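You operate a simulated robot arm through the tools that you are given. There is no shell and no other tool.

The job below is to be done with a simulated two-armed robot. You get a single attempt, and the scene is never put back.

Task
Try both grey sleeves in the test plate and bin them by the result.
Fine: what drops into the slot goes in the done bin, what stays on the rim in the redo bin.

It is judged by the outcome, as a careful person would: the job done as asked, and still so three seconds after it is handed in. It fails if anything else is knocked over, pushed out of place, dropped, spilled or broken.

Robot
Two 7-joint arms with two-finger parallel grippers on one trunk that stands fixed in place. Base frame: the origin is at the foot of the trunk, x ahead of it, y to its left, z up; the work surface is at about z = 0.88. Lengths are in m, angles in degrees, forces in N, time in s.
The left shoulder is at [0.07, 0.163, 1.27], the right one opposite. With the tool pointing down near the work surface each hand reaches from about 0.38 to 0.88 m from the base axis, measured 20 degrees to its own side. Payload 3.43 kg a hand.
Tool frame (each hand has its own): the origin (TCP) lies between the finger pads and is the grasp point; the fingertips stand 0.034 m ahead of it; z points along the fingers, y is the line along which they close. Largest opening 0.128 m; finger width 0.024, thickness 0.012; the body of the gripper, 0.048 by 0.13 m, starts 0.096 m behind the TCP.
Orientation is told as [roll, pitch, yaw] about the base's x, y, z axes, in that order, counted from this pose: with the fingers straight down and closing along the base's y, the tool's x points along the base's -x, its y along +y and its z along -z.

Tools
- The arms move only by the tool drive_tool. It takes "left_moves", "right_moves" or both (then of equal length, played together; a hand with none holds still); each is a list of rows, each an object (a shift or turn left out is 0, a gripper value left out holds the last) with "translation": the shift along the base's x, y, z in units of 20 mm (1.0 is 20 mm), a list of three; "rot": the turn, a rotation vector about the base's x, y, z in units of 6 degrees (1.0 is 6 degrees), a list of three. In form: [{"translation": [tx, ty, tz], "rot": [rx, ry, rz]}, ...]. A call has 1 to 20 rows; each row shifts and turns the commanded pose from where the row before left it. "left_fingers" and "right_fingers" are, for a hand that has rows, the gripper command, from -1 (fully open) to 1 (shut), values between in proportion, set as the call begins (left out, the last holds). A call with a number of a shift or a turn outside -1 to 1 is refused whole. Each row takes 0.2 s and may step no farther than 0.05 m and 8.6 degrees from the row before; otherwise, or with a gripper value out of range, the whole call is refused. A pose out of reach is approached as far as the arm can. The call stops where the force on the tool passes 40 N (or 10 N more than at its start, if that is more) or the arm is blocked; 0.2 s more then pass. Each finger travels about 0.153 m/s and halts on what it meets, pressing with about 36 N; the grip force reading is that of the motor and also rises with nothing between the fingers. The clock runs only during rows and for 0.2 s after the last one: add rows that do not move to give the fingers time. It gives the time, the measured TCP pose, the force on the tool (base axes), the opening and the grip force at its end, in the units of the frame above (readings bear some noise), with the torque about the TCP (base axes, N m) and any sound that the robot's microphone picked up.
- Cameras (640 x 400 px; columns grow to the right, rows downward): "scene" is now at [0.1261, 0.034, 1.4865]; the picture's right is [0.43, -0.90, 0.00], its down [-0.60, -0.29, -0.75] and it looks along [0.67, 0.32, -0.67] (base axes); focal length 314 px, centre (320, 200). "left" rides on the left gripper at [0.076, 0.011, -0.16] in its tool frame; the picture's right is [-0.15, 0.99, 0.00], its down [-0.88, -0.13, -0.46] and it looks along [-0.45, -0.07, 0.89] (tool axes); focal length 234 px, centre (320, 200). "right" rides on the right gripper at [0.076, -0.011, -0.16] in its tool frame; the picture's right is [0.15, 0.99, 0.00], its down [-0.88, 0.13, -0.46] and it looks along [-0.45, 0.07, 0.89] (tool axes); focal length 234 px, centre (320, 200). There is no depth. A picture from a camera that has moved, and an enlarged one, comes with that camera's place and axes in the base frame and with its lens.
- snapshot(camera): a new picture of that camera. No time passes.
- slide_trunk(by): slides the trunk up (or, below 0, down) by that many m; the arms and the scene camera ride with it, the base frame stays. It gives what a move gives, with no picture.
- head_to(pan, tilt): turns the head with the scene camera to pan (to the left, within 86 degrees either way) and tilt (down, from -29 to 69), counted from straight ahead of the robot. It gives what a move gives.
- zoom(camera, box): a new picture of the part [left, top, right, bottom] of that camera's present view, enlarged. No time passes.
- finish_job(): hands the job in; it is judged then, once.

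Nothing tells you positions but the pictures and the camera data. Unless the task says otherwise, let go and move clear before handing in.

The tools are called after ">>>" by a JSON object that holds its "op" and its "data". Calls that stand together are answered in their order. drive_tool: Moves the arms, as the interface text tells. Its arguments: {"type":"object","properties":{"left_moves":{"type":"array"},"left_fingers":{"type":"number"},"right_moves":{"type":"array"},"right_fingers":{"type":"number"}},"required":[]} The other tools are called the same way: slide_trunk (by) moves the trunk up or down; head_to (pan, tilt) turns the head that bears the scene camera; snapshot (camera) takes a picture; zoom (camera, box) takes an enlarged picture of a part of a camera's view; finish_job () hands the job in.

At the start:

```text
t: 0.0
left_tcp_pos: [0.5245, 0.4151, 1.1743]
left_tcp_rot: [0.1, -0.1, 0.1]
left_contact_force: [-0.6, -1.3, -0.5]
left_wrist_torque: [-0.04, 0.0, 0.03]
left_finger_gap: 0.1279
left_gripper_force: 0.2
right_tcp_pos: [0.6012, 0.0022, 1.1403]
right_tcp_rot: [0.0, -0.1, -0.1]
right_contact_force: [-0.2, -0.3, -0.5]
right_wrist_torque: [0.01, 0.03, 0.02]
right_finger_gap: 0.128
right_gripper_force: 0.1
trunk travel left (down, up): [-0.75, 0.19]
head pan, tilt (commanded): [25.7, 41.8]
```

scene: 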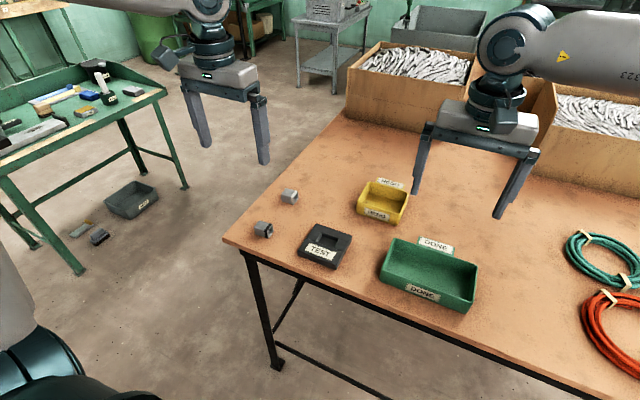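
right: 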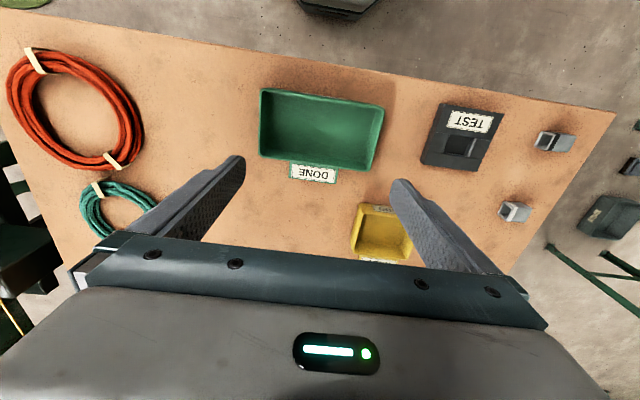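
left: 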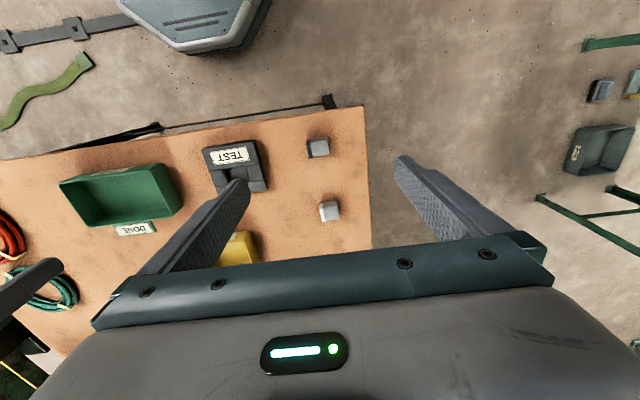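

I see two grey sleeves near the table's left edge, a dark TEST plate with a slot, a yellow (redo) bin and a green (done) bin. I'll zoom in on them to get accurate positions before moving anything.

>>> {"op": "zoom", "data": {"camera": "scene", "box": [230, 160, 390, 280]}}

>>> {"op": "zoom", "data": {"camera": "scene", "box": [330, 160, 490, 320]}}

>>> {"op": "zoom", "data": {"camera": "left", "box": [180, 110, 380, 250]}}

>>> {"op": "zoom", "data": {"camera": "right", "box": [400, 80, 600, 240]}}

```text
3.33 times, centred on (310, 220) of scene
camera zoom: at [0.1261, 0.034, 1.4865], right [0.43, -0.9, 0.0], down [-0.6, -0.29, -0.75], along [0.67, 0.32, -0.67], focal length 1048 px, centre (353, 133)
```

zoom: 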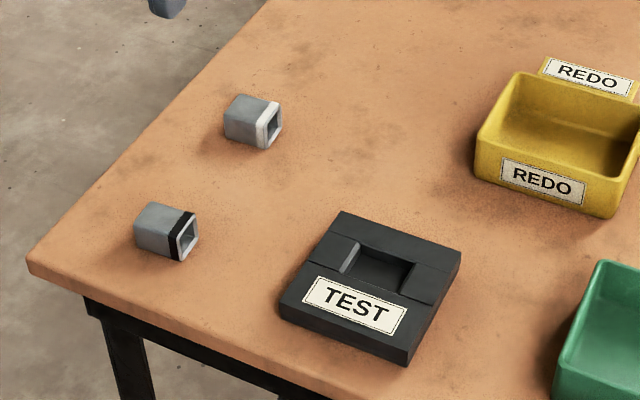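

```text
2.50 times, centred on (410, 240) of scene
camera zoom: at [0.1261, 0.034, 1.4865], right [0.43, -0.9, 0.0], down [-0.6, -0.29, -0.75], along [0.67, 0.32, -0.67], focal length 786 px, centre (95, 100)
```

zoom: 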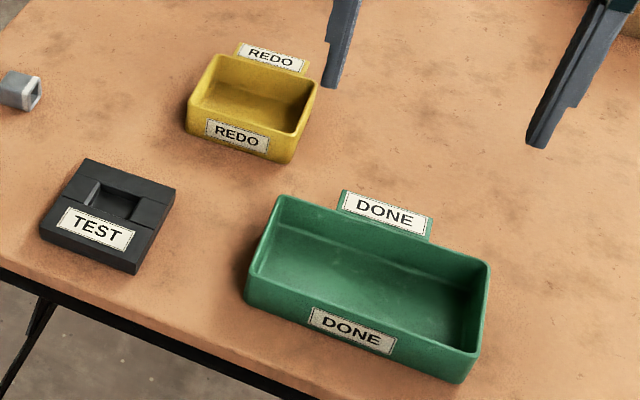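

```text
2.86 times, centred on (280, 180) of left
camera zoom: at [0.4476, 0.4257, 1.3323], right [0.15, 0.99, 0.0], down [0.88, -0.13, 0.46], along [0.45, -0.07, -0.89], focal length 669 px, centre (434, 257)
```

zoom: 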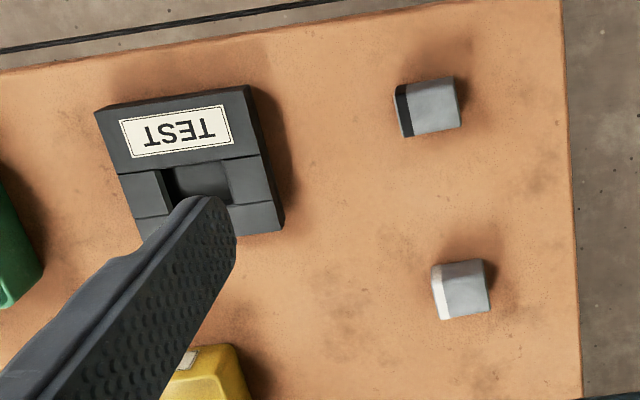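

```text
2.50 times, centred on (500, 160) of right
camera zoom: at [0.5261, -0.0098, 1.3003], right [-0.15, 0.99, 0.0], down [0.88, 0.13, 0.46], along [0.45, 0.07, -0.89], focal length 585 px, centre (-130, 300)
```

zoom: 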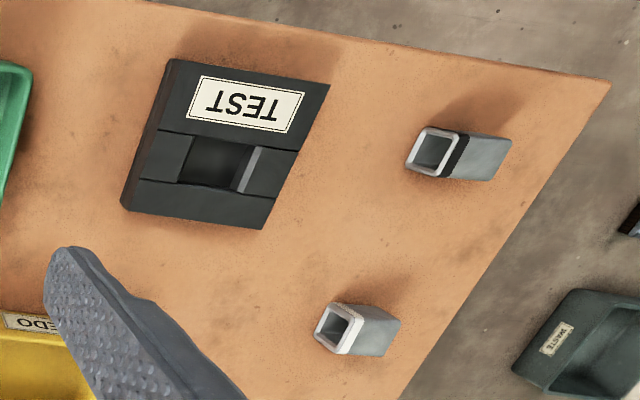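

The sleeves look like small square tubes on their sides at about (0.69, 0.40) (white band) and (0.55, 0.40) (black band). The plate is around (0.57, 0.235), redo near (0.79, 0.155) and done near (0.61, 0.0). I'll move the right arm out of the way and bring the left hand lower for a closer look.

>>> {"op": "drive_tool", "data": {"left_moves": [{"translation": [0.07, -0.1, -0.32]}, {"translation": [0.07, -0.1, -0.32]}, {"translation": [0.07, -0.1, -0.32]}, {"translation": [0.07, -0.1, -0.32]}, {"translation": [0.07, -0.1, -0.32]}, {"translation": [0.07, -0.1, -0.32]}, {"translation": [0.07, -0.1, -0.32]}, {"translation": [0.07, -0.1, -0.32]}, {"translation": [0.07, -0.1, -0.32]}, {"translation": [0.07, -0.1, -0.32]}, {"translation": [0.07, -0.1, -0.32]}, {"translation": [0.07, -0.1, -0.32]}, {"translation": [0.07, -0.1, -0.32]}, {"translation": [0.07, -0.1, -0.32]}, {"translation": [0.07, -0.1, -0.32]}, {"translation": [0.07, -0.1, -0.32]}, {"translation": [0.07, -0.1, -0.32]}, {"translation": [0.07, -0.1, -0.32]}], "right_moves": [{"translation": [-0.3, -1, 0.2]}, {"translation": [-0.3, -1, 0.2]}, {"translation": [-0.3, -1, 0.2]}, {"translation": [-0.3, -1, 0.2]}, {"translation": [-0.3, -1, 0.2]}, {"translation": [-0.3, -1, 0.2]}, {"translation": [-0.3, -1, 0.2]}, {"translation": [-0.3, -1, 0.2]}, {"translation": [-0.3, -1, 0.2]}, {"translation": [-0.3, -1, 0.2]}, {"translation": [-0.3, -1, 0.2]}, {"translation": [-0.3, -1, 0.2]}, {"translation": [-0.3, -1, 0.2]}, {"translation": [-0.3, -1, 0.2]}, {"translation": [-0.3, -1, 0.2]}, {"translation": [-0.3, -1, 0.2]}, {"translation": [-0.3, -1, 0.2]}, {"translation": [-0.3, -1, 0.2]}]}}

>>> {"op": "snapshot", "data": {"camera": "left"}}

>>> {"op": "snapshot", "data": {"camera": "scene"}}

>>> {"op": "zoom", "data": {"camera": "scene", "box": [240, 180, 360, 270]}}

```text
t: 3.8
left_tcp_pos: [0.5483, 0.3765, 1.0595]
left_tcp_rot: [0.0, -0.1, 0.1]
left_contact_force: [-1.2, 0.5, 0.1]
left_wrist_torque: [0.04, 0.02, -0.01]
left_finger_gap: 0.1281
left_gripper_force: 0.1
right_tcp_pos: [0.4935, -0.3592, 1.2131]
right_tcp_rot: [0.0, 0.1, -0.1]
right_contact_force: [-0.8, -1.5, 0.0]
right_wrist_torque: [0.02, -0.01, -0.01]
right_finger_gap: 0.1279
right_gripper_force: 0.0
trunk travel left (down, up): [-0.75, 0.19]
head pan, tilt (commanded): [25.7, 41.8]
```

```text
taken
camera left: at [0.4722, 0.3886, 1.2172], right [0.14, 0.99, 0.0], down [0.88, -0.13, 0.46], along [0.45, -0.06, -0.89], focal length 234 px, centre (320, 200)
```

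left: 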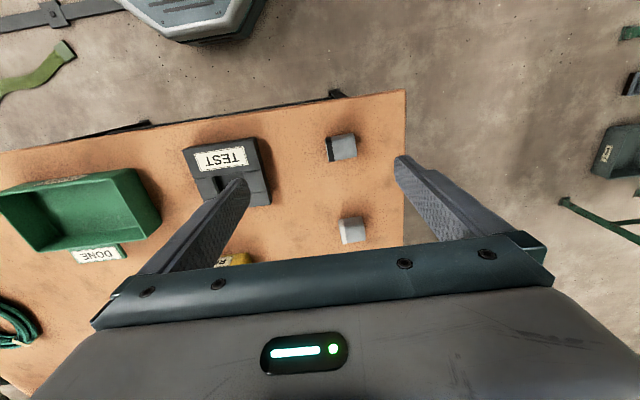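

```text
taken
camera scene: at [0.1254, 0.033, 1.4866], right [0.43, -0.9, 0.0], down [-0.6, -0.29, -0.75], along [0.67, 0.32, -0.67], focal length 314 px, centre (320, 200)
```

scene: 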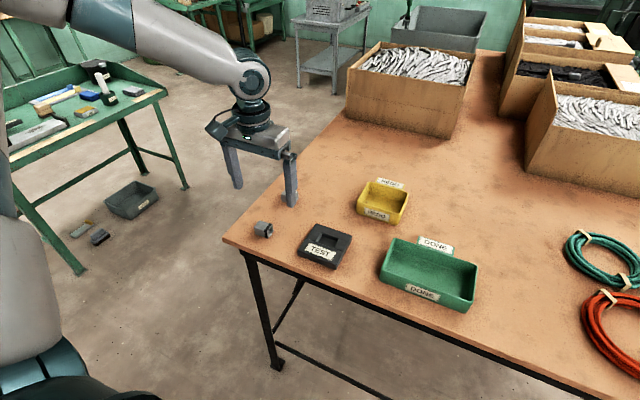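

```text
4.44 times, centred on (300, 225) of scene
camera zoom: at [0.1254, 0.033, 1.4866], right [0.43, -0.9, 0.0], down [-0.6, -0.29, -0.75], along [0.67, 0.32, -0.67], focal length 1397 px, centre (409, 89)
```

zoom: 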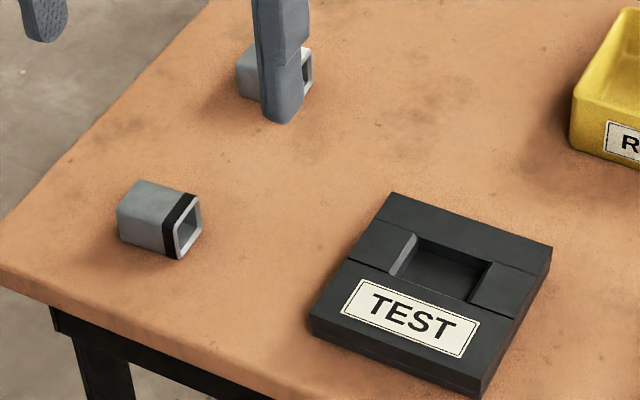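

The view is clear now; I'll zoom in on the sleeves and slot from the wrist camera to measure their sizes and angles.

>>> {"op": "zoom", "data": {"camera": "left", "box": [300, 110, 420, 185]}}

>>> {"op": "zoom", "data": {"camera": "left", "box": [310, 190, 400, 250]}}

>>> {"op": "zoom", "data": {"camera": "left", "box": [170, 130, 290, 205]}}

>>> {"op": "zoom", "data": {"camera": "scene", "box": [295, 215, 359, 275]}}

>>> {"op": "zoom", "data": {"camera": "scene", "box": [240, 210, 290, 245]}}

```text
5.33 times, centred on (360, 148) of left
camera zoom: at [0.4722, 0.3886, 1.2172], right [0.14, 0.99, 0.0], down [0.88, -0.13, 0.46], along [0.45, -0.06, -0.89], focal length 1249 px, centre (107, 480)
```

zoom: 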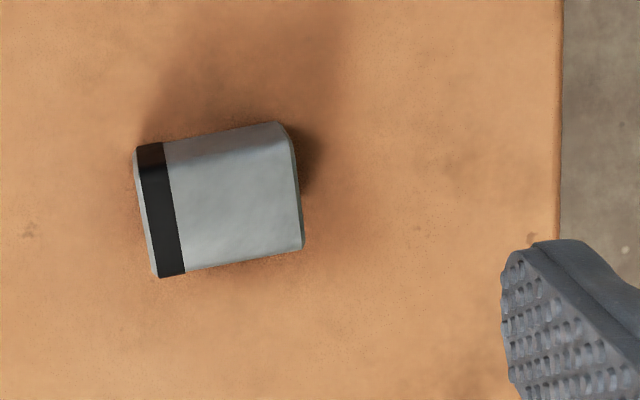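

```text
6.67 times, centred on (355, 220) of left
camera zoom: at [0.4722, 0.3886, 1.2172], right [0.14, 0.99, 0.0], down [0.88, -0.13, 0.46], along [0.45, -0.06, -0.89], focal length 1561 px, centre (87, 67)
```

zoom: 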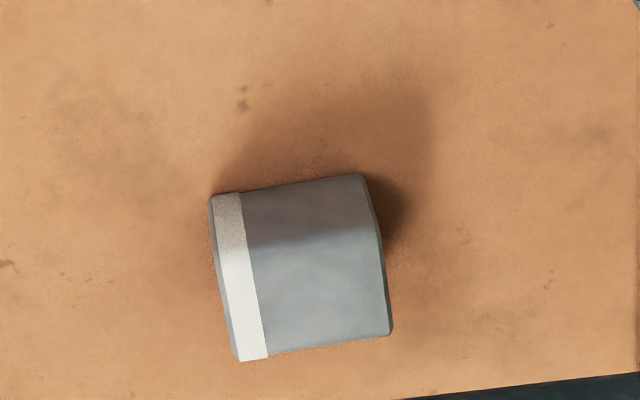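

```text
5.33 times, centred on (230, 168) of left
camera zoom: at [0.4722, 0.3886, 1.2172], right [0.14, 0.99, 0.0], down [0.88, -0.13, 0.46], along [0.45, -0.06, -0.89], focal length 1249 px, centre (800, 373)
```

zoom: 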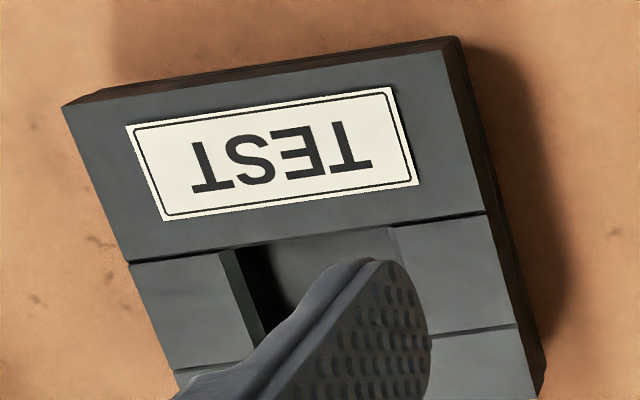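

```text
6.67 times, centred on (327, 245) of scene
camera zoom: at [0.1254, 0.033, 1.4866], right [0.43, -0.9, 0.0], down [-0.6, -0.29, -0.75], along [0.67, 0.32, -0.67], focal length 2095 px, centre (273, -100)
```

zoom: 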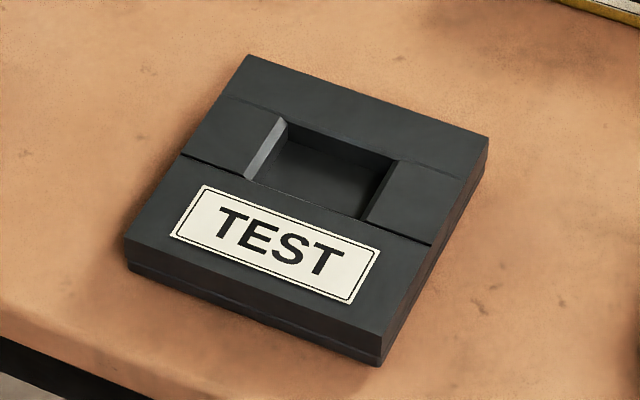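

```text
11.43 times, centred on (265, 228) of scene
camera zoom: at [0.1254, 0.033, 1.4866], right [0.43, -0.9, 0.0], down [-0.6, -0.29, -0.75], along [0.67, 0.32, -0.67], focal length 3592 px, centre (949, -114)
```

zoom: 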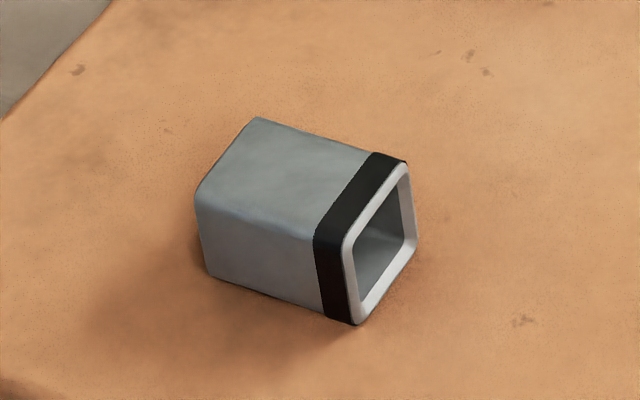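

Both sleeves are about 37 mm long and lie roughly along y; black looks about 28 mm wide and white about 31 mm. The slot is about 31 × 46 mm, centred near (0.593, 0.237), and only about 12 mm deep. I'll turn the left hand by −90° so the fingers close along x, and hover over the slot to refine its position.

>>> {"op": "drive_tool", "data": {"left_moves": [{"translation": [0.15, -0.467, -0.1], "rot": [0, 0, -1]}, {"translation": [0.15, -0.467, -0.1], "rot": [0, 0, -1]}, {"translation": [0.15, -0.467, -0.1], "rot": [0, 0, -1]}, {"translation": [0.15, -0.467, -0.1], "rot": [0, 0, -1]}, {"translation": [0.15, -0.467, -0.1], "rot": [0, 0, -1]}, {"translation": [0.15, -0.467, -0.1], "rot": [0, 0, -1]}, {"translation": [0.15, -0.467, -0.1], "rot": [0, 0, -1]}, {"translation": [0.15, -0.467, -0.1], "rot": [0, 0, -1]}, {"translation": [0.15, -0.467, -0.1], "rot": [0, 0, -1]}, {"translation": [0.15, -0.467, -0.1], "rot": [0, 0, -1]}, {"translation": [0.15, -0.467, -0.1], "rot": [0, 0, -1]}, {"translation": [0.15, -0.467, -0.1], "rot": [0, 0, -1]}, {"translation": [0.15, -0.467, -0.1], "rot": [0, 0, -1]}, {"translation": [0.15, -0.467, -0.1], "rot": [0, 0, -1]}, {"translation": [0.15, -0.467, -0.1], "rot": [0, 0, -1]}]}}

>>> {"op": "snapshot", "data": {"camera": "left"}}

>>> {"op": "snapshot", "data": {"camera": "scene"}}

```text
t: 7.0
left_tcp_pos: [0.5949, 0.2394, 1.0286]
left_tcp_rot: [-0.1, -0.1, -90.0]
left_contact_force: [0.4, -0.5, 0.6]
left_wrist_torque: [-0.03, 0.0, 0.02]
left_finger_gap: 0.128
left_gripper_force: 0.0
right_tcp_pos: [0.494, -0.3593, 1.2131]
right_tcp_rot: [0.0, 0.0, 0.0]
right_contact_force: [0.2, -0.4, -0.8]
right_wrist_torque: [-0.05, -0.01, -0.02]
right_finger_gap: 0.1281
right_gripper_force: 0.1
trunk travel left (down, up): [-0.75, 0.19]
head pan, tilt (commanded): [25.7, 41.8]
```

```text
taken
camera left: at [0.6048, 0.3157, 1.1871], right [0.99, -0.15, 0.0], down [-0.13, -0.88, 0.46], along [-0.07, -0.45, -0.89], focal length 234 px, centre (320, 200)
```

left: 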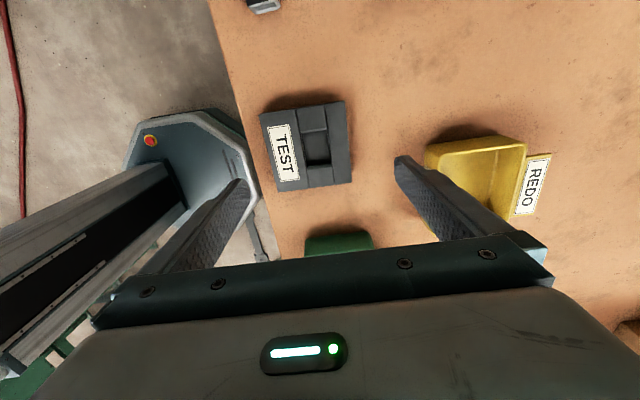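

```text
taken
camera scene: at [0.1264, 0.0336, 1.4865], right [0.43, -0.9, 0.0], down [-0.6, -0.29, -0.75], along [0.67, 0.32, -0.67], focal length 314 px, centre (320, 200)
```

scene: 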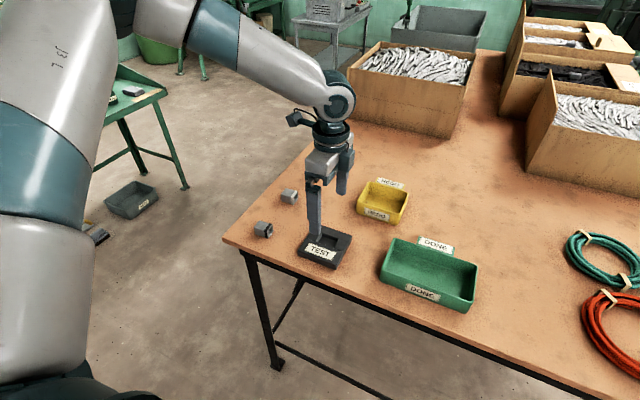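

The yaw worked and the slot is clearly visible between the fingers. I'll zoom in to locate it precisely relative to the hand.

>>> {"op": "zoom", "data": {"camera": "left", "box": [250, 90, 370, 200]}}

>>> {"op": "zoom", "data": {"camera": "left", "box": [380, 110, 560, 250]}}

```text
3.64 times, centred on (310, 145) of left
camera zoom: at [0.6048, 0.3157, 1.1871], right [0.99, -0.15, 0.0], down [-0.13, -0.88, 0.46], along [-0.07, -0.45, -0.89], focal length 852 px, centre (356, 400)
```

zoom: 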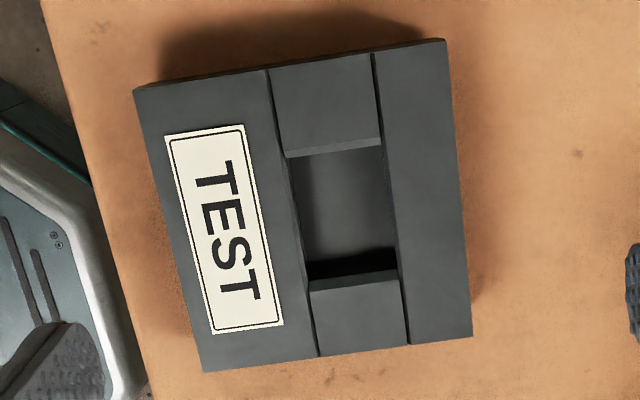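

```text
2.86 times, centred on (470, 180) of left
camera zoom: at [0.6048, 0.3157, 1.1871], right [0.99, -0.15, 0.0], down [-0.13, -0.88, 0.46], along [-0.07, -0.45, -0.89], focal length 669 px, centre (-109, 257)
```

zoom: 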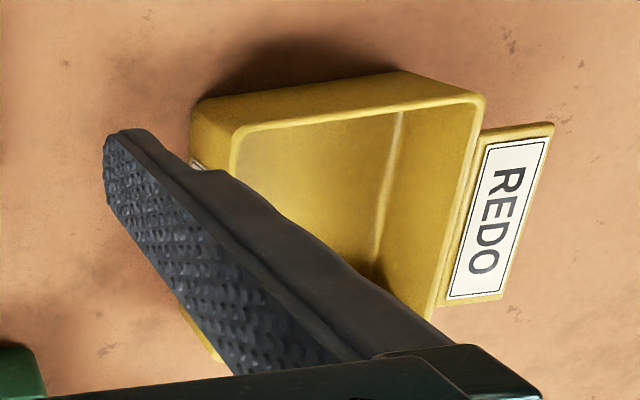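

The slot centre is about 4 mm towards −x from the hand and is aligned with the base axes. Next I'll hover over the black-banded sleeve and refine its pose.

>>> {"op": "drive_tool", "data": {"left_moves": [{"translation": [-0.205, 0.905, -0.1]}, {"translation": [-0.205, 0.905, -0.1]}, {"translation": [-0.205, 0.905, -0.1]}, {"translation": [-0.205, 0.905, -0.1]}, {"translation": [-0.205, 0.905, -0.1]}, {"translation": [-0.205, 0.905, -0.1]}, {"translation": [-0.205, 0.905, -0.1]}, {"translation": [-0.205, 0.905, -0.1]}, {"translation": [-0.205, 0.905, -0.1]}, {"translation": [0, 0, 0]}]}}

>>> {"op": "snapshot", "data": {"camera": "left"}}

>>> {"op": "zoom", "data": {"camera": "left", "box": [260, 100, 400, 200]}}

```text
t: 9.2
left_tcp_pos: [0.559, 0.4013, 1.0106]
left_tcp_rot: [0.0, -0.1, -89.9]
left_contact_force: [0.8, -0.9, 0.2]
left_wrist_torque: [0.0, 0.0, 0.01]
left_finger_gap: 0.128
left_gripper_force: 0.1
right_tcp_pos: [0.4937, -0.3589, 1.2121]
right_tcp_rot: [0.1, -0.1, 0.0]
right_contact_force: [-0.1, 0.1, 0.0]
right_wrist_torque: [0.01, 0.0, -0.05]
right_finger_gap: 0.1282
right_gripper_force: 0.1
trunk travel left (down, up): [-0.75, 0.19]
head pan, tilt (commanded): [25.7, 41.8]
```

```text
taken
camera left: at [0.5691, 0.4776, 1.1695], right [0.99, -0.15, 0.0], down [-0.13, -0.88, 0.46], along [-0.07, -0.45, -0.89], focal length 234 px, centre (320, 200)
```

left: 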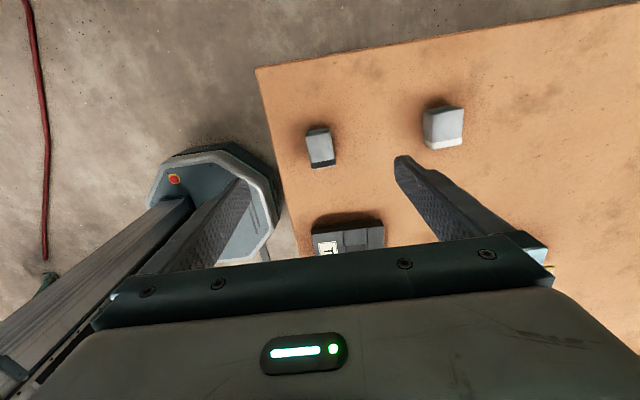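

```text
4.00 times, centred on (330, 150) of left
camera zoom: at [0.5691, 0.4776, 1.1695], right [0.99, -0.15, 0.0], down [-0.13, -0.88, 0.46], along [-0.07, -0.45, -0.89], focal length 937 px, centre (280, 400)
```

zoom: 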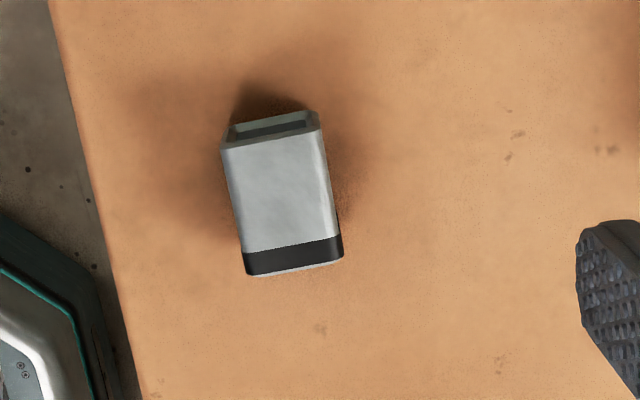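

The black sleeve's centre is about (0.560, 0.406), turned about +2°. I'll align with it, narrow the fingers somewhat and descend most of the way, then check.

>>> {"op": "drive_tool", "data": {"left_moves": [{"translation": [0.06, 0.22, 0], "rot": [0, 0, 0.33]}, {"translation": [0, 0, -0.7]}, {"translation": [0, 0, -0.7]}, {"translation": [0, 0, -0.7]}, {"translation": [0, 0, -0.7]}, {"translation": [0, 0, -0.7]}, {"translation": [0, 0, 0]}], "left_fingers": 0.1}}

>>> {"op": "snapshot", "data": {"camera": "left"}}

>>> {"op": "zoom", "data": {"camera": "left", "box": [260, 120, 400, 220]}}

>>> {"op": "zoom", "data": {"camera": "scene", "box": [230, 170, 330, 250]}}

```text
t: 10.8
left_tcp_pos: [0.5581, 0.4069, 0.9409]
left_tcp_rot: [0.1, -0.1, -88.0]
left_contact_force: [-1.0, -0.1, -1.5]
left_wrist_torque: [0.0, 0.02, -0.03]
left_finger_gap: 0.0575
left_gripper_force: 0.1
right_tcp_pos: [0.4938, -0.3582, 1.214]
right_tcp_rot: [0.1, 0.0, 0.0]
right_contact_force: [0.6, -0.3, 0.4]
right_wrist_torque: [-0.01, -0.01, -0.02]
right_finger_gap: 0.128
right_gripper_force: 0.0
trunk travel left (down, up): [-0.75, 0.19]
head pan, tilt (commanded): [25.7, 41.8]
```

```text
taken
camera left: at [0.5659, 0.4828, 1.0993], right [0.99, -0.11, 0.0], down [-0.1, -0.88, 0.46], along [-0.05, -0.45, -0.89], focal length 234 px, centre (320, 200)
```

left: 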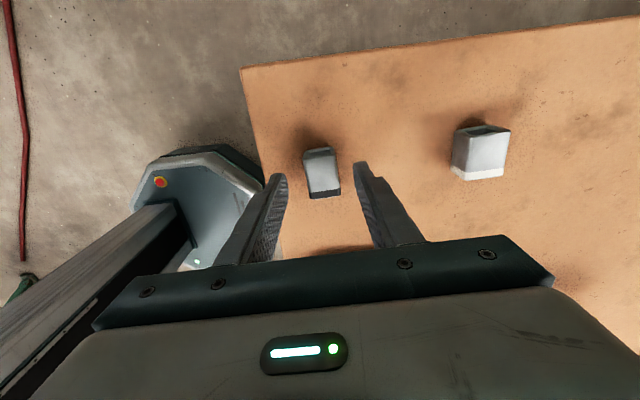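

```text
4.00 times, centred on (330, 170) of left
camera zoom: at [0.5659, 0.4828, 1.0993], right [0.99, -0.11, 0.0], down [-0.1, -0.88, 0.46], along [-0.05, -0.45, -0.89], focal length 937 px, centre (280, 320)
```

zoom: 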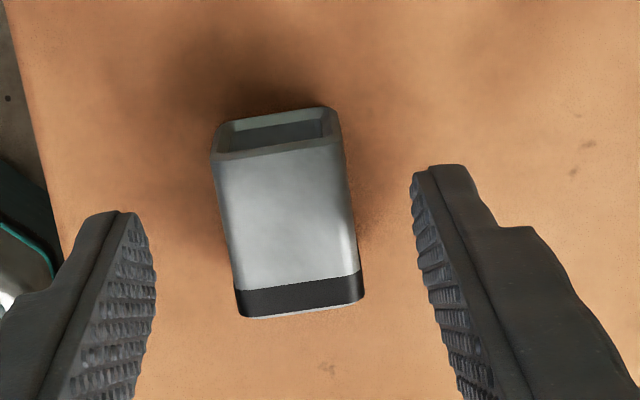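

```text
5.00 times, centred on (280, 210) of scene
camera zoom: at [0.1258, 0.0338, 1.4866], right [0.43, -0.9, 0.0], down [-0.6, -0.29, -0.75], along [0.67, 0.32, -0.67], focal length 1572 px, centre (520, 150)
```

zoom: 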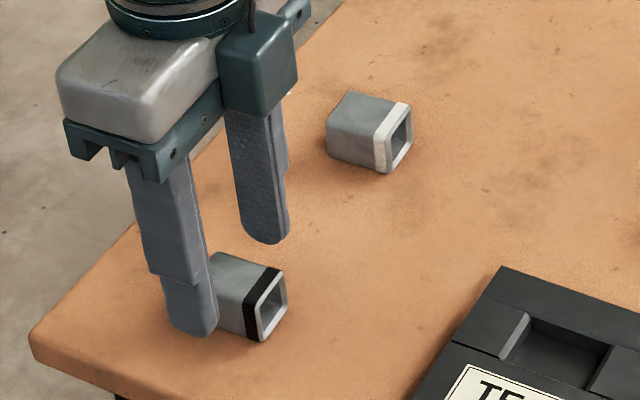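

The fingers straddle the sleeve with the tips about level with its top. I'll lower another 12 mm so the pads hold only its upper half, then close.

>>> {"op": "drive_tool", "data": {"left_moves": [{"translation": [0.05, 0.1, -0.3]}, {"translation": [0, 0, -0.3]}, {"translation": [0, 0, 0]}]}}

>>> {"op": "drive_tool", "data": {"left_moves": [{"translation": [0, 0, 0]}, {"translation": [0, 0, 0]}, {"translation": [0, 0, 0]}, {"translation": [0, 0, 0]}], "left_fingers": 1}}

>>> {"op": "zoom", "data": {"camera": "left", "box": [250, 120, 390, 220]}}

>>> {"op": "zoom", "data": {"camera": "scene", "box": [230, 170, 330, 250]}}

```text
t: 11.6
left_tcp_pos: [0.559, 0.4078, 0.9273]
left_tcp_rot: [0.0, -0.1, -87.8]
left_contact_force: [0.4, -0.3, 0.1]
left_wrist_torque: [0.03, -0.03, 0.0]
left_finger_gap: 0.0576
left_gripper_force: 0.0
right_tcp_pos: [0.4933, -0.3587, 1.2123]
right_tcp_rot: [0.0, 0.1, 0.1]
right_contact_force: [-0.1, -0.2, -0.2]
right_wrist_torque: [-0.01, 0.01, -0.05]
right_finger_gap: 0.1281
right_gripper_force: 0.1
trunk travel left (down, up): [-0.75, 0.19]
head pan, tilt (commanded): [25.7, 41.8]
```

```text
t: 12.6
left_tcp_pos: [0.5593, 0.4089, 0.9274]
left_tcp_rot: [0.0, -0.1, -88.0]
left_contact_force: [0.0, -1.1, -0.8]
left_wrist_torque: [0.04, 0.01, 0.02]
left_finger_gap: 0.0281
left_gripper_force: 36.3
right_tcp_pos: [0.4924, -0.3586, 1.2128]
right_tcp_rot: [-0.1, 0.0, 0.0]
right_contact_force: [0.3, -0.4, -0.5]
right_wrist_torque: [-0.03, -0.01, -0.04]
right_finger_gap: 0.1281
right_gripper_force: 0.0
trunk travel left (down, up): [-0.75, 0.19]
head pan, tilt (commanded): [25.7, 41.8]
```

```text
4.00 times, centred on (320, 170) of left
camera zoom: at [0.5669, 0.4845, 1.0873], right [0.99, -0.11, 0.0], down [-0.1, -0.88, 0.46], along [-0.05, -0.45, -0.89], focal length 937 px, centre (320, 320)
```

zoom: 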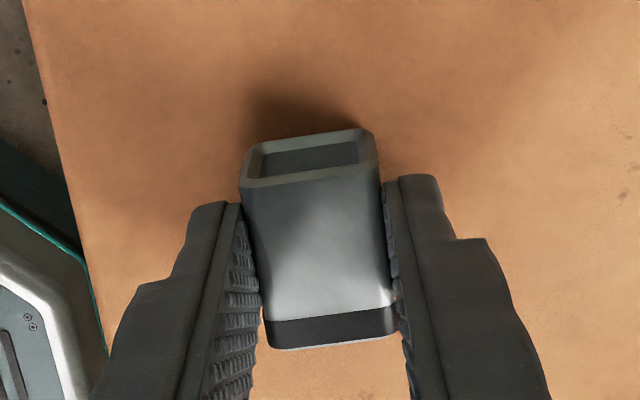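

```text
5.00 times, centred on (280, 210) of scene
camera zoom: at [0.1261, 0.0339, 1.4865], right [0.43, -0.9, 0.0], down [-0.6, -0.29, -0.75], along [0.67, 0.32, -0.67], focal length 1572 px, centre (520, 150)
```

zoom: 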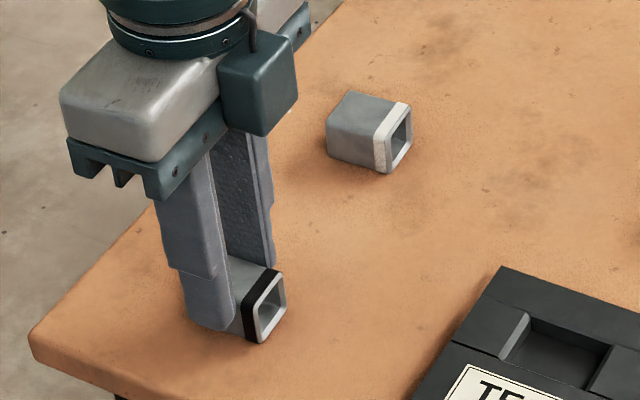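

The black sleeve is gripped (28 mm gap, full grip force). I'll lift it, carry it over the slot, square it up and stop to check the alignment above the plate.

>>> {"op": "drive_tool", "data": {"left_moves": [{"translation": [0, 0, 1]}, {"translation": [0, 0, 1]}, {"translation": [0, 0, 1]}, {"translation": [0.1717, -0.9406, 0], "rot": [0, 0, -0.037]}, {"translation": [0.1717, -0.9406, 0], "rot": [0, 0, -0.037]}, {"translation": [0.1717, -0.9406, 0], "rot": [0, 0, -0.037]}, {"translation": [0.1717, -0.9406, 0], "rot": [0, 0, -0.037]}, {"translation": [0.1717, -0.9406, 0], "rot": [0, 0, -0.037]}, {"translation": [0.1717, -0.9406, 0], "rot": [0, 0, -0.037]}, {"translation": [0.1717, -0.9406, 0], "rot": [0, 0, -0.037]}, {"translation": [0.1717, -0.9406, 0], "rot": [0, 0, -0.037]}, {"translation": [0.1717, -0.9406, 0], "rot": [0, 0, -0.037]}, {"translation": [0, 0, -0.5]}, {"translation": [0, 0, -0.5]}, {"translation": [0, 0, 0]}]}}

>>> {"op": "zoom", "data": {"camera": "left", "box": [230, 100, 410, 240]}}

>>> {"op": "zoom", "data": {"camera": "scene", "box": [280, 190, 380, 270]}}

>>> {"op": "zoom", "data": {"camera": "right", "box": [320, 0, 640, 200]}}

```text
t: 15.8
left_tcp_pos: [0.5898, 0.2384, 0.9669]
left_tcp_rot: [0.1, -0.1, -89.9]
left_contact_force: [-0.3, 0.1, -0.3]
left_wrist_torque: [0.01, 0.02, -0.03]
left_finger_gap: 0.0282
left_gripper_force: 36.0
right_tcp_pos: [0.4928, -0.359, 1.2126]
right_tcp_rot: [0.0, 0.1, 0.0]
right_contact_force: [0.4, 0.7, -0.1]
right_wrist_torque: [-0.05, 0.01, 0.0]
right_finger_gap: 0.1281
right_gripper_force: 0.1
trunk travel left (down, up): [-0.75, 0.19]
head pan, tilt (commanded): [25.7, 41.8]
```

```text
2.86 times, centred on (320, 170) of left
camera zoom: at [0.6013, 0.3154, 1.1273], right [0.99, -0.14, 0.0], down [-0.13, -0.88, 0.46], along [-0.07, -0.45, -0.89], focal length 669 px, centre (320, 286)
```

zoom: 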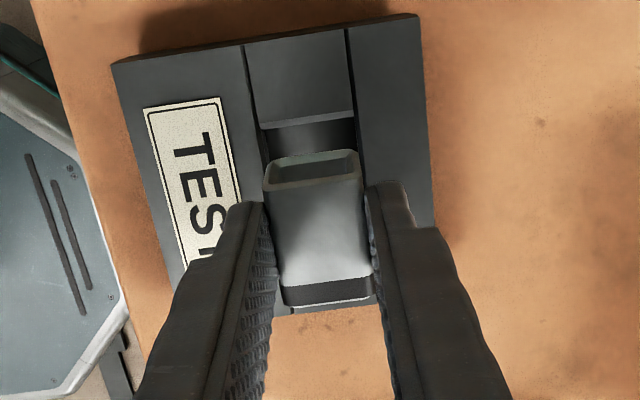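

```text
5.00 times, centred on (330, 230) of scene
camera zoom: at [0.126, 0.0338, 1.4865], right [0.43, -0.9, 0.0], down [-0.6, -0.29, -0.75], along [0.67, 0.32, -0.67], focal length 1572 px, centre (270, 50)
```

zoom: 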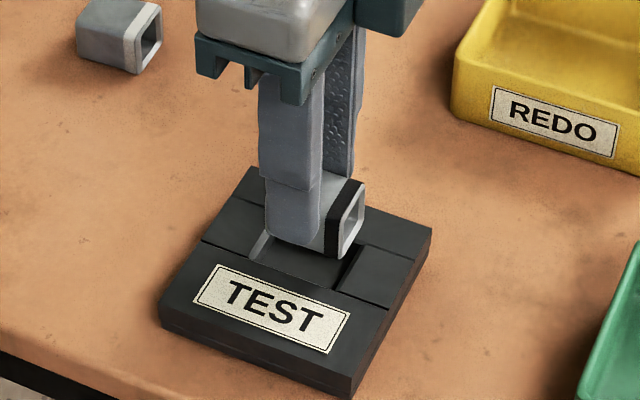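

```text
2.00 times, centred on (480, 100) of right
camera zoom: at [0.4181, -0.3703, 1.3717], right [-0.15, 0.99, 0.0], down [0.88, 0.13, 0.46], along [0.45, 0.07, -0.89], focal length 468 px, centre (0, 400)
```

zoom: 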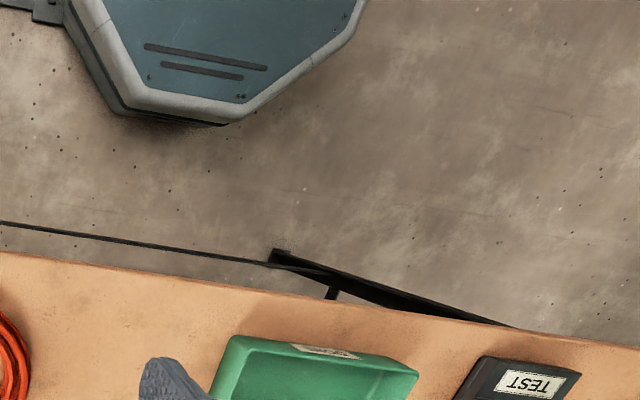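

The sleeve is about 1.5 mm off towards +x relative to the slot and fine in y. I'll correct that, descend to just above the rim and check again.

>>> {"op": "drive_tool", "data": {"left_moves": [{"translation": [-0.08, 0.04, 0]}, {"translation": [0, 0, -0.3]}, {"translation": [0, 0, -0.3]}, {"translation": [0, 0, -0.2]}, {"translation": [0, 0, 0]}]}}

>>> {"op": "zoom", "data": {"camera": "left", "box": [250, 100, 390, 210]}}

>>> {"op": "zoom", "data": {"camera": "scene", "box": [295, 200, 365, 260]}}

```text
t: 17.0
left_tcp_pos: [0.5865, 0.2436, 0.9548]
left_tcp_rot: [0.1, -0.2, -89.8]
left_contact_force: [-0.6, -1.1, -0.2]
left_wrist_torque: [0.0, 0.0, 0.02]
left_finger_gap: 0.028
left_gripper_force: 36.3
left hand out of reach, approached as far as the arm can: row 4
right_tcp_pos: [0.4931, -0.3585, 1.2133]
right_tcp_rot: [0.1, 0.0, 0.1]
right_contact_force: [0.0, -0.2, -0.8]
right_wrist_torque: [-0.02, 0.0, 0.03]
right_finger_gap: 0.1281
right_gripper_force: 0.0
trunk travel left (down, up): [-0.75, 0.19]
head pan, tilt (commanded): [25.7, 41.8]
```

```text
3.64 times, centred on (320, 155) of left
camera zoom: at [0.5966, 0.3198, 1.1136], right [0.99, -0.15, 0.0], down [-0.13, -0.88, 0.46], along [-0.06, -0.45, -0.89], focal length 852 px, centre (320, 364)
```

zoom: 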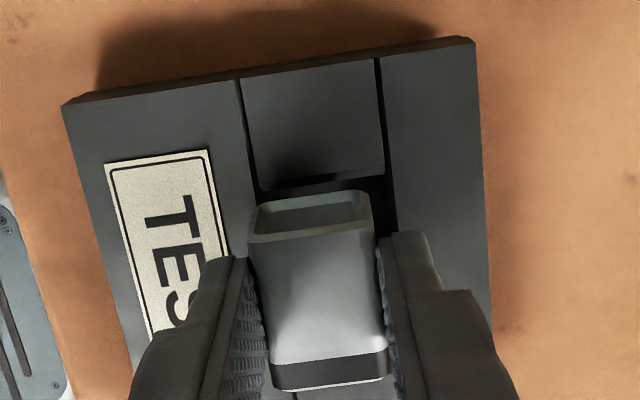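

```text
6.67 times, centred on (330, 230) of scene
camera zoom: at [0.1262, 0.0338, 1.4865], right [0.43, -0.9, 0.0], down [-0.6, -0.29, -0.75], along [0.67, 0.32, -0.67], focal length 2095 px, centre (253, 0)
```

zoom: 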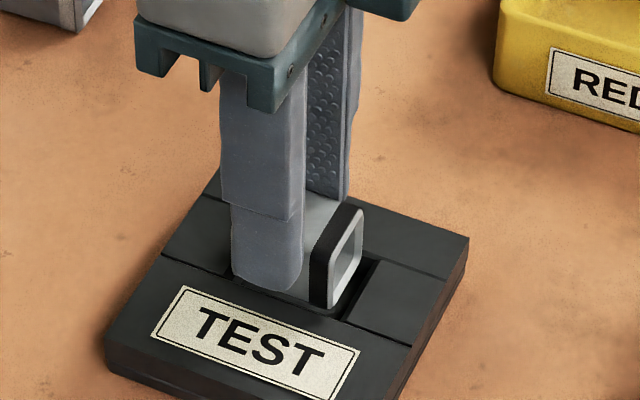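

The sleeve is just above the slot, but the arm ran into its reach limit in this posture. I'll raise the hand 0.12 m and lower the trunk by the same amount, so the arm works in an easier configuration at the same height.

>>> {"op": "drive_tool", "data": {"left_moves": [{"translation": [0, 0, 1]}, {"translation": [0, 0, 1]}, {"translation": [0, 0, 1]}, {"translation": [0, 0, 1]}, {"translation": [0, 0, 1]}, {"translation": [0, 0, 1]}, {"translation": [0, 0, 0]}]}}

>>> {"op": "slide_trunk", "data": {"by": -0.1}}

>>> {"op": "snapshot", "data": {"camera": "scene"}}

>>> {"op": "snapshot", "data": {"camera": "left"}}

>>> {"op": "snapshot", "data": {"camera": "right"}}

```text
t: 18.6
left_tcp_pos: [0.5852, 0.2415, 1.0774]
left_tcp_rot: [0.1, -0.2, -89.9]
left_contact_force: [0.3, 0.6, 0.1]
left_wrist_torque: [0.01, 0.02, 0.01]
left_finger_gap: 0.0283
left_gripper_force: 36.1
right_tcp_pos: [0.4945, -0.3594, 1.2125]
right_tcp_rot: [0.0, 0.0, 0.0]
right_contact_force: [-0.7, 0.6, 0.0]
right_wrist_torque: [0.02, 0.0, 0.0]
right_finger_gap: 0.128
right_gripper_force: 0.1
trunk travel left (down, up): [-0.75, 0.19]
head pan, tilt (commanded): [25.7, 41.8]
```

```text
t: 19.9
left_tcp_pos: [0.5858, 0.241, 0.9769]
left_tcp_rot: [0.0, 0.0, -89.9]
left_contact_force: [0.3, 0.0, 0.1]
left_wrist_torque: [-0.01, -0.03, 0.02]
left_finger_gap: 0.028
left_gripper_force: 35.9
right_tcp_pos: [0.4931, -0.3576, 1.1132]
right_tcp_rot: [0.0, 0.1, 0.0]
right_contact_force: [-0.3, -0.2, -0.7]
right_wrist_torque: [-0.04, -0.02, 0.01]
right_finger_gap: 0.1279
right_gripper_force: 0.1
trunk travel left (down, up): [-0.65, 0.29]
head pan, tilt (commanded): [25.7, 41.8]
```

```text
taken
camera scene: at [0.1257, 0.0339, 1.3866], right [0.43, -0.9, 0.0], down [-0.6, -0.29, -0.75], along [0.67, 0.32, -0.67], focal length 314 px, centre (320, 200)
```

scene: 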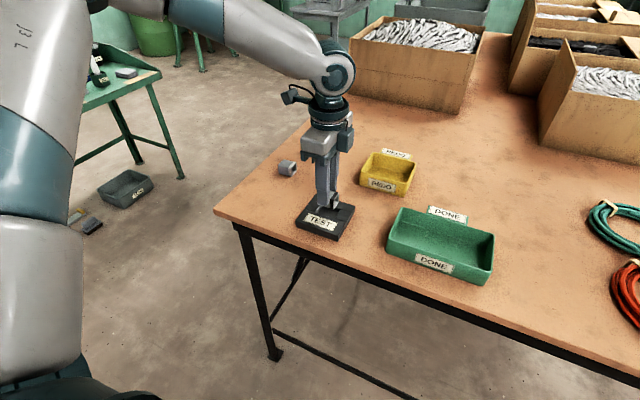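

```text
taken
camera left: at [0.5961, 0.3177, 1.1354], right [0.99, -0.15, 0.0], down [-0.13, -0.88, 0.46], along [-0.07, -0.45, -0.89], focal length 234 px, centre (320, 200)
```

left: 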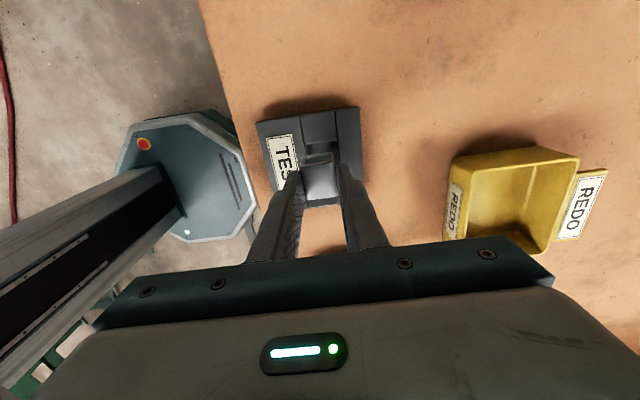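

```text
taken
camera right: at [0.4178, -0.3702, 1.2719], right [-0.15, 0.99, 0.0], down [0.88, 0.13, 0.46], along [0.45, 0.07, -0.89], focal length 234 px, centre (320, 200)
```

right: 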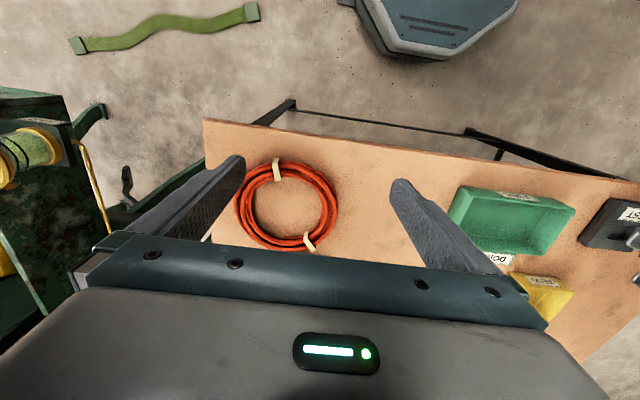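

The trunk move went cleanly and the hand is again above the slot. I'll re-measure the alignment.

>>> {"op": "zoom", "data": {"camera": "left", "box": [250, 95, 390, 205]}}

>>> {"op": "zoom", "data": {"camera": "scene", "box": [285, 180, 365, 250]}}

```text
3.64 times, centred on (320, 150) of left
camera zoom: at [0.5961, 0.3177, 1.1354], right [0.99, -0.15, 0.0], down [-0.13, -0.88, 0.46], along [-0.07, -0.45, -0.89], focal length 852 px, centre (320, 382)
```

zoom: 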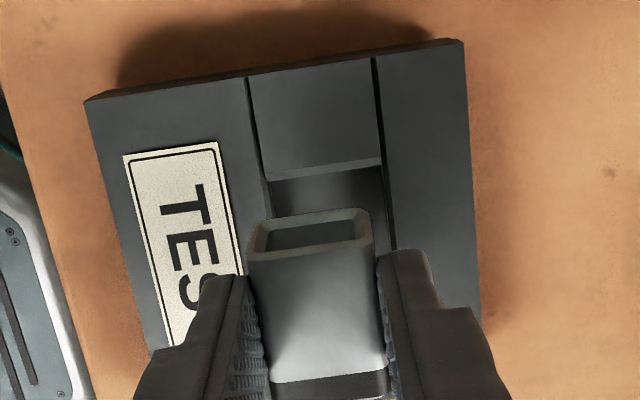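

```text
5.71 times, centred on (325, 215) of scene
camera zoom: at [0.1257, 0.0339, 1.3866], right [0.43, -0.9, 0.0], down [-0.6, -0.29, -0.75], along [0.67, 0.32, -0.67], focal length 1796 px, centre (291, 114)
```

zoom: 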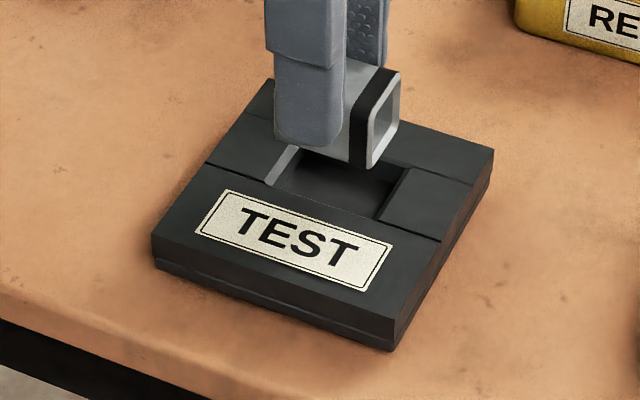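

The sleeve needs about +3.6 mm in x to centre on the slot (slot x ≈ 0.589, sleeve x ≈ 0.5855). I'll shift it, descend to just above the rim and verify.

>>> {"op": "drive_tool", "data": {"left_moves": [{"translation": [0.18, -0.05, 0]}, {"translation": [0, 0, -0.4]}, {"translation": [0, 0, -0.4]}, {"translation": [0, 0, -0.35]}, {"translation": [0, 0, 0]}]}}

>>> {"op": "zoom", "data": {"camera": "left", "box": [250, 95, 390, 205]}}

>>> {"op": "zoom", "data": {"camera": "scene", "box": [285, 180, 365, 250]}}

```text
t: 21.1
left_tcp_pos: [0.5891, 0.2401, 0.9529]
left_tcp_rot: [0.0, -0.2, -89.8]
left_contact_force: [-0.1, -0.4, -0.6]
left_wrist_torque: [0.0, -0.02, -0.03]
left_finger_gap: 0.0281
left_gripper_force: 36.1
right_tcp_pos: [0.4928, -0.3586, 1.1135]
right_tcp_rot: [0.1, 0.0, -0.1]
right_contact_force: [-0.3, -0.7, -0.1]
right_wrist_torque: [0.03, 0.0, 0.0]
right_finger_gap: 0.1283
right_gripper_force: 0.1
trunk travel left (down, up): [-0.65, 0.29]
head pan, tilt (commanded): [25.7, 41.8]
```

```text
3.64 times, centred on (320, 150) of left
camera zoom: at [0.6003, 0.3162, 1.1125], right [0.99, -0.15, 0.0], down [-0.13, -0.88, 0.46], along [-0.07, -0.45, -0.89], focal length 852 px, centre (320, 382)
```

zoom: 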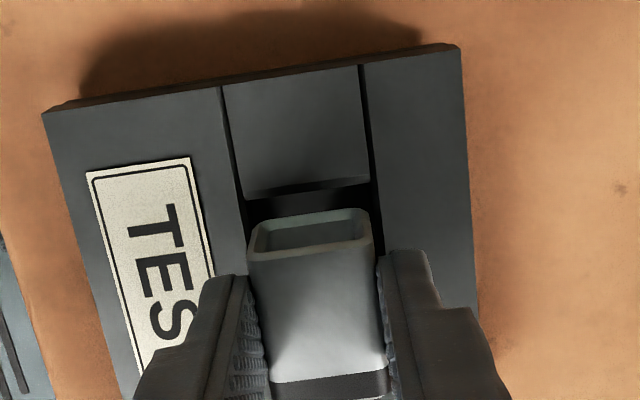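

```text
5.71 times, centred on (325, 215) of scene
camera zoom: at [0.1259, 0.0338, 1.3865], right [0.43, -0.9, 0.0], down [-0.6, -0.29, -0.75], along [0.67, 0.32, -0.67], focal length 1796 px, centre (291, 114)
```

zoom: 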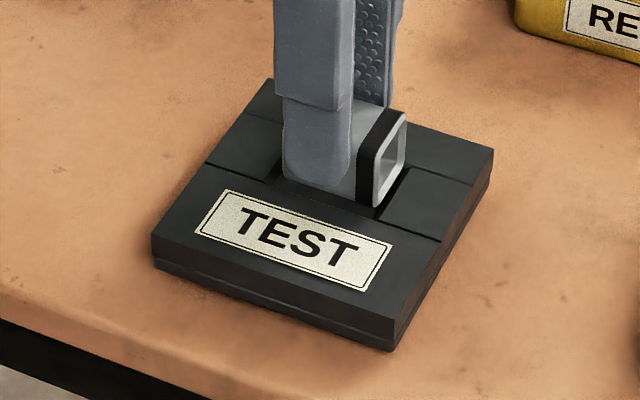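

The sleeve bottom is just above the slot, about 1 mm off in x. I'll correct that and lower slowly about 12 mm while watching the force.

>>> {"op": "drive_tool", "data": {"left_moves": [{"translation": [-0.05, 0.05, 0]}, {"translation": [0, 0, -0.12]}, {"translation": [0, 0, -0.12]}, {"translation": [0, 0, -0.12]}, {"translation": [0, 0, -0.12]}, {"translation": [0, 0, -0.12]}, {"translation": [0, 0, 0]}]}}

>>> {"op": "zoom", "data": {"camera": "left", "box": [250, 95, 390, 205]}}

>>> {"op": "zoom", "data": {"camera": "scene", "box": [285, 180, 365, 250]}}

```text
t: 22.7
left_tcp_pos: [0.5877, 0.2416, 0.9424]
left_tcp_rot: [0.0, -0.1, -89.9]
left_contact_force: [1.2, 0.3, -1.2]
left_wrist_torque: [0.0, -0.02, 0.0]
left_finger_gap: 0.0283
left_gripper_force: 35.8
right_tcp_pos: [0.493, -0.3592, 1.1127]
right_tcp_rot: [-0.1, 0.0, 0.1]
right_contact_force: [0.2, 0.3, -0.1]
right_wrist_torque: [0.0, -0.03, 0.01]
right_finger_gap: 0.128
right_gripper_force: 0.1
trunk travel left (down, up): [-0.65, 0.29]
head pan, tilt (commanded): [25.7, 41.8]
```

```text
3.64 times, centred on (320, 150) of left
camera zoom: at [0.5989, 0.3181, 1.1012], right [0.99, -0.14, 0.0], down [-0.13, -0.88, 0.46], along [-0.07, -0.45, -0.89], focal length 852 px, centre (320, 382)
```

zoom: 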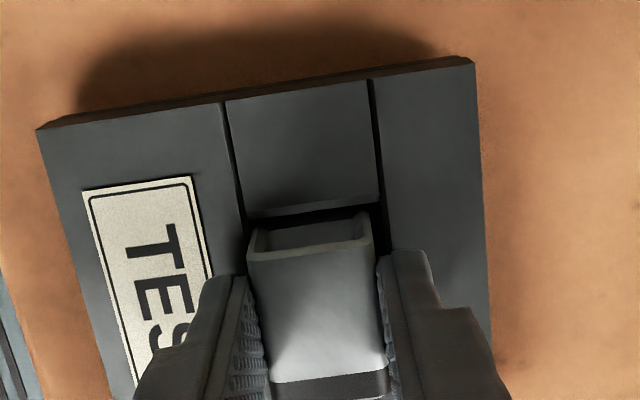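

```text
5.71 times, centred on (325, 215) of scene
camera zoom: at [0.1262, 0.0338, 1.3865], right [0.43, -0.9, 0.0], down [-0.6, -0.29, -0.75], along [0.67, 0.32, -0.67], focal length 1796 px, centre (291, 114)
```

zoom: 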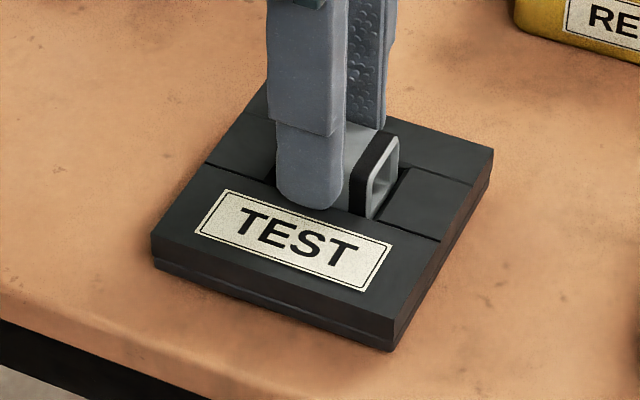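

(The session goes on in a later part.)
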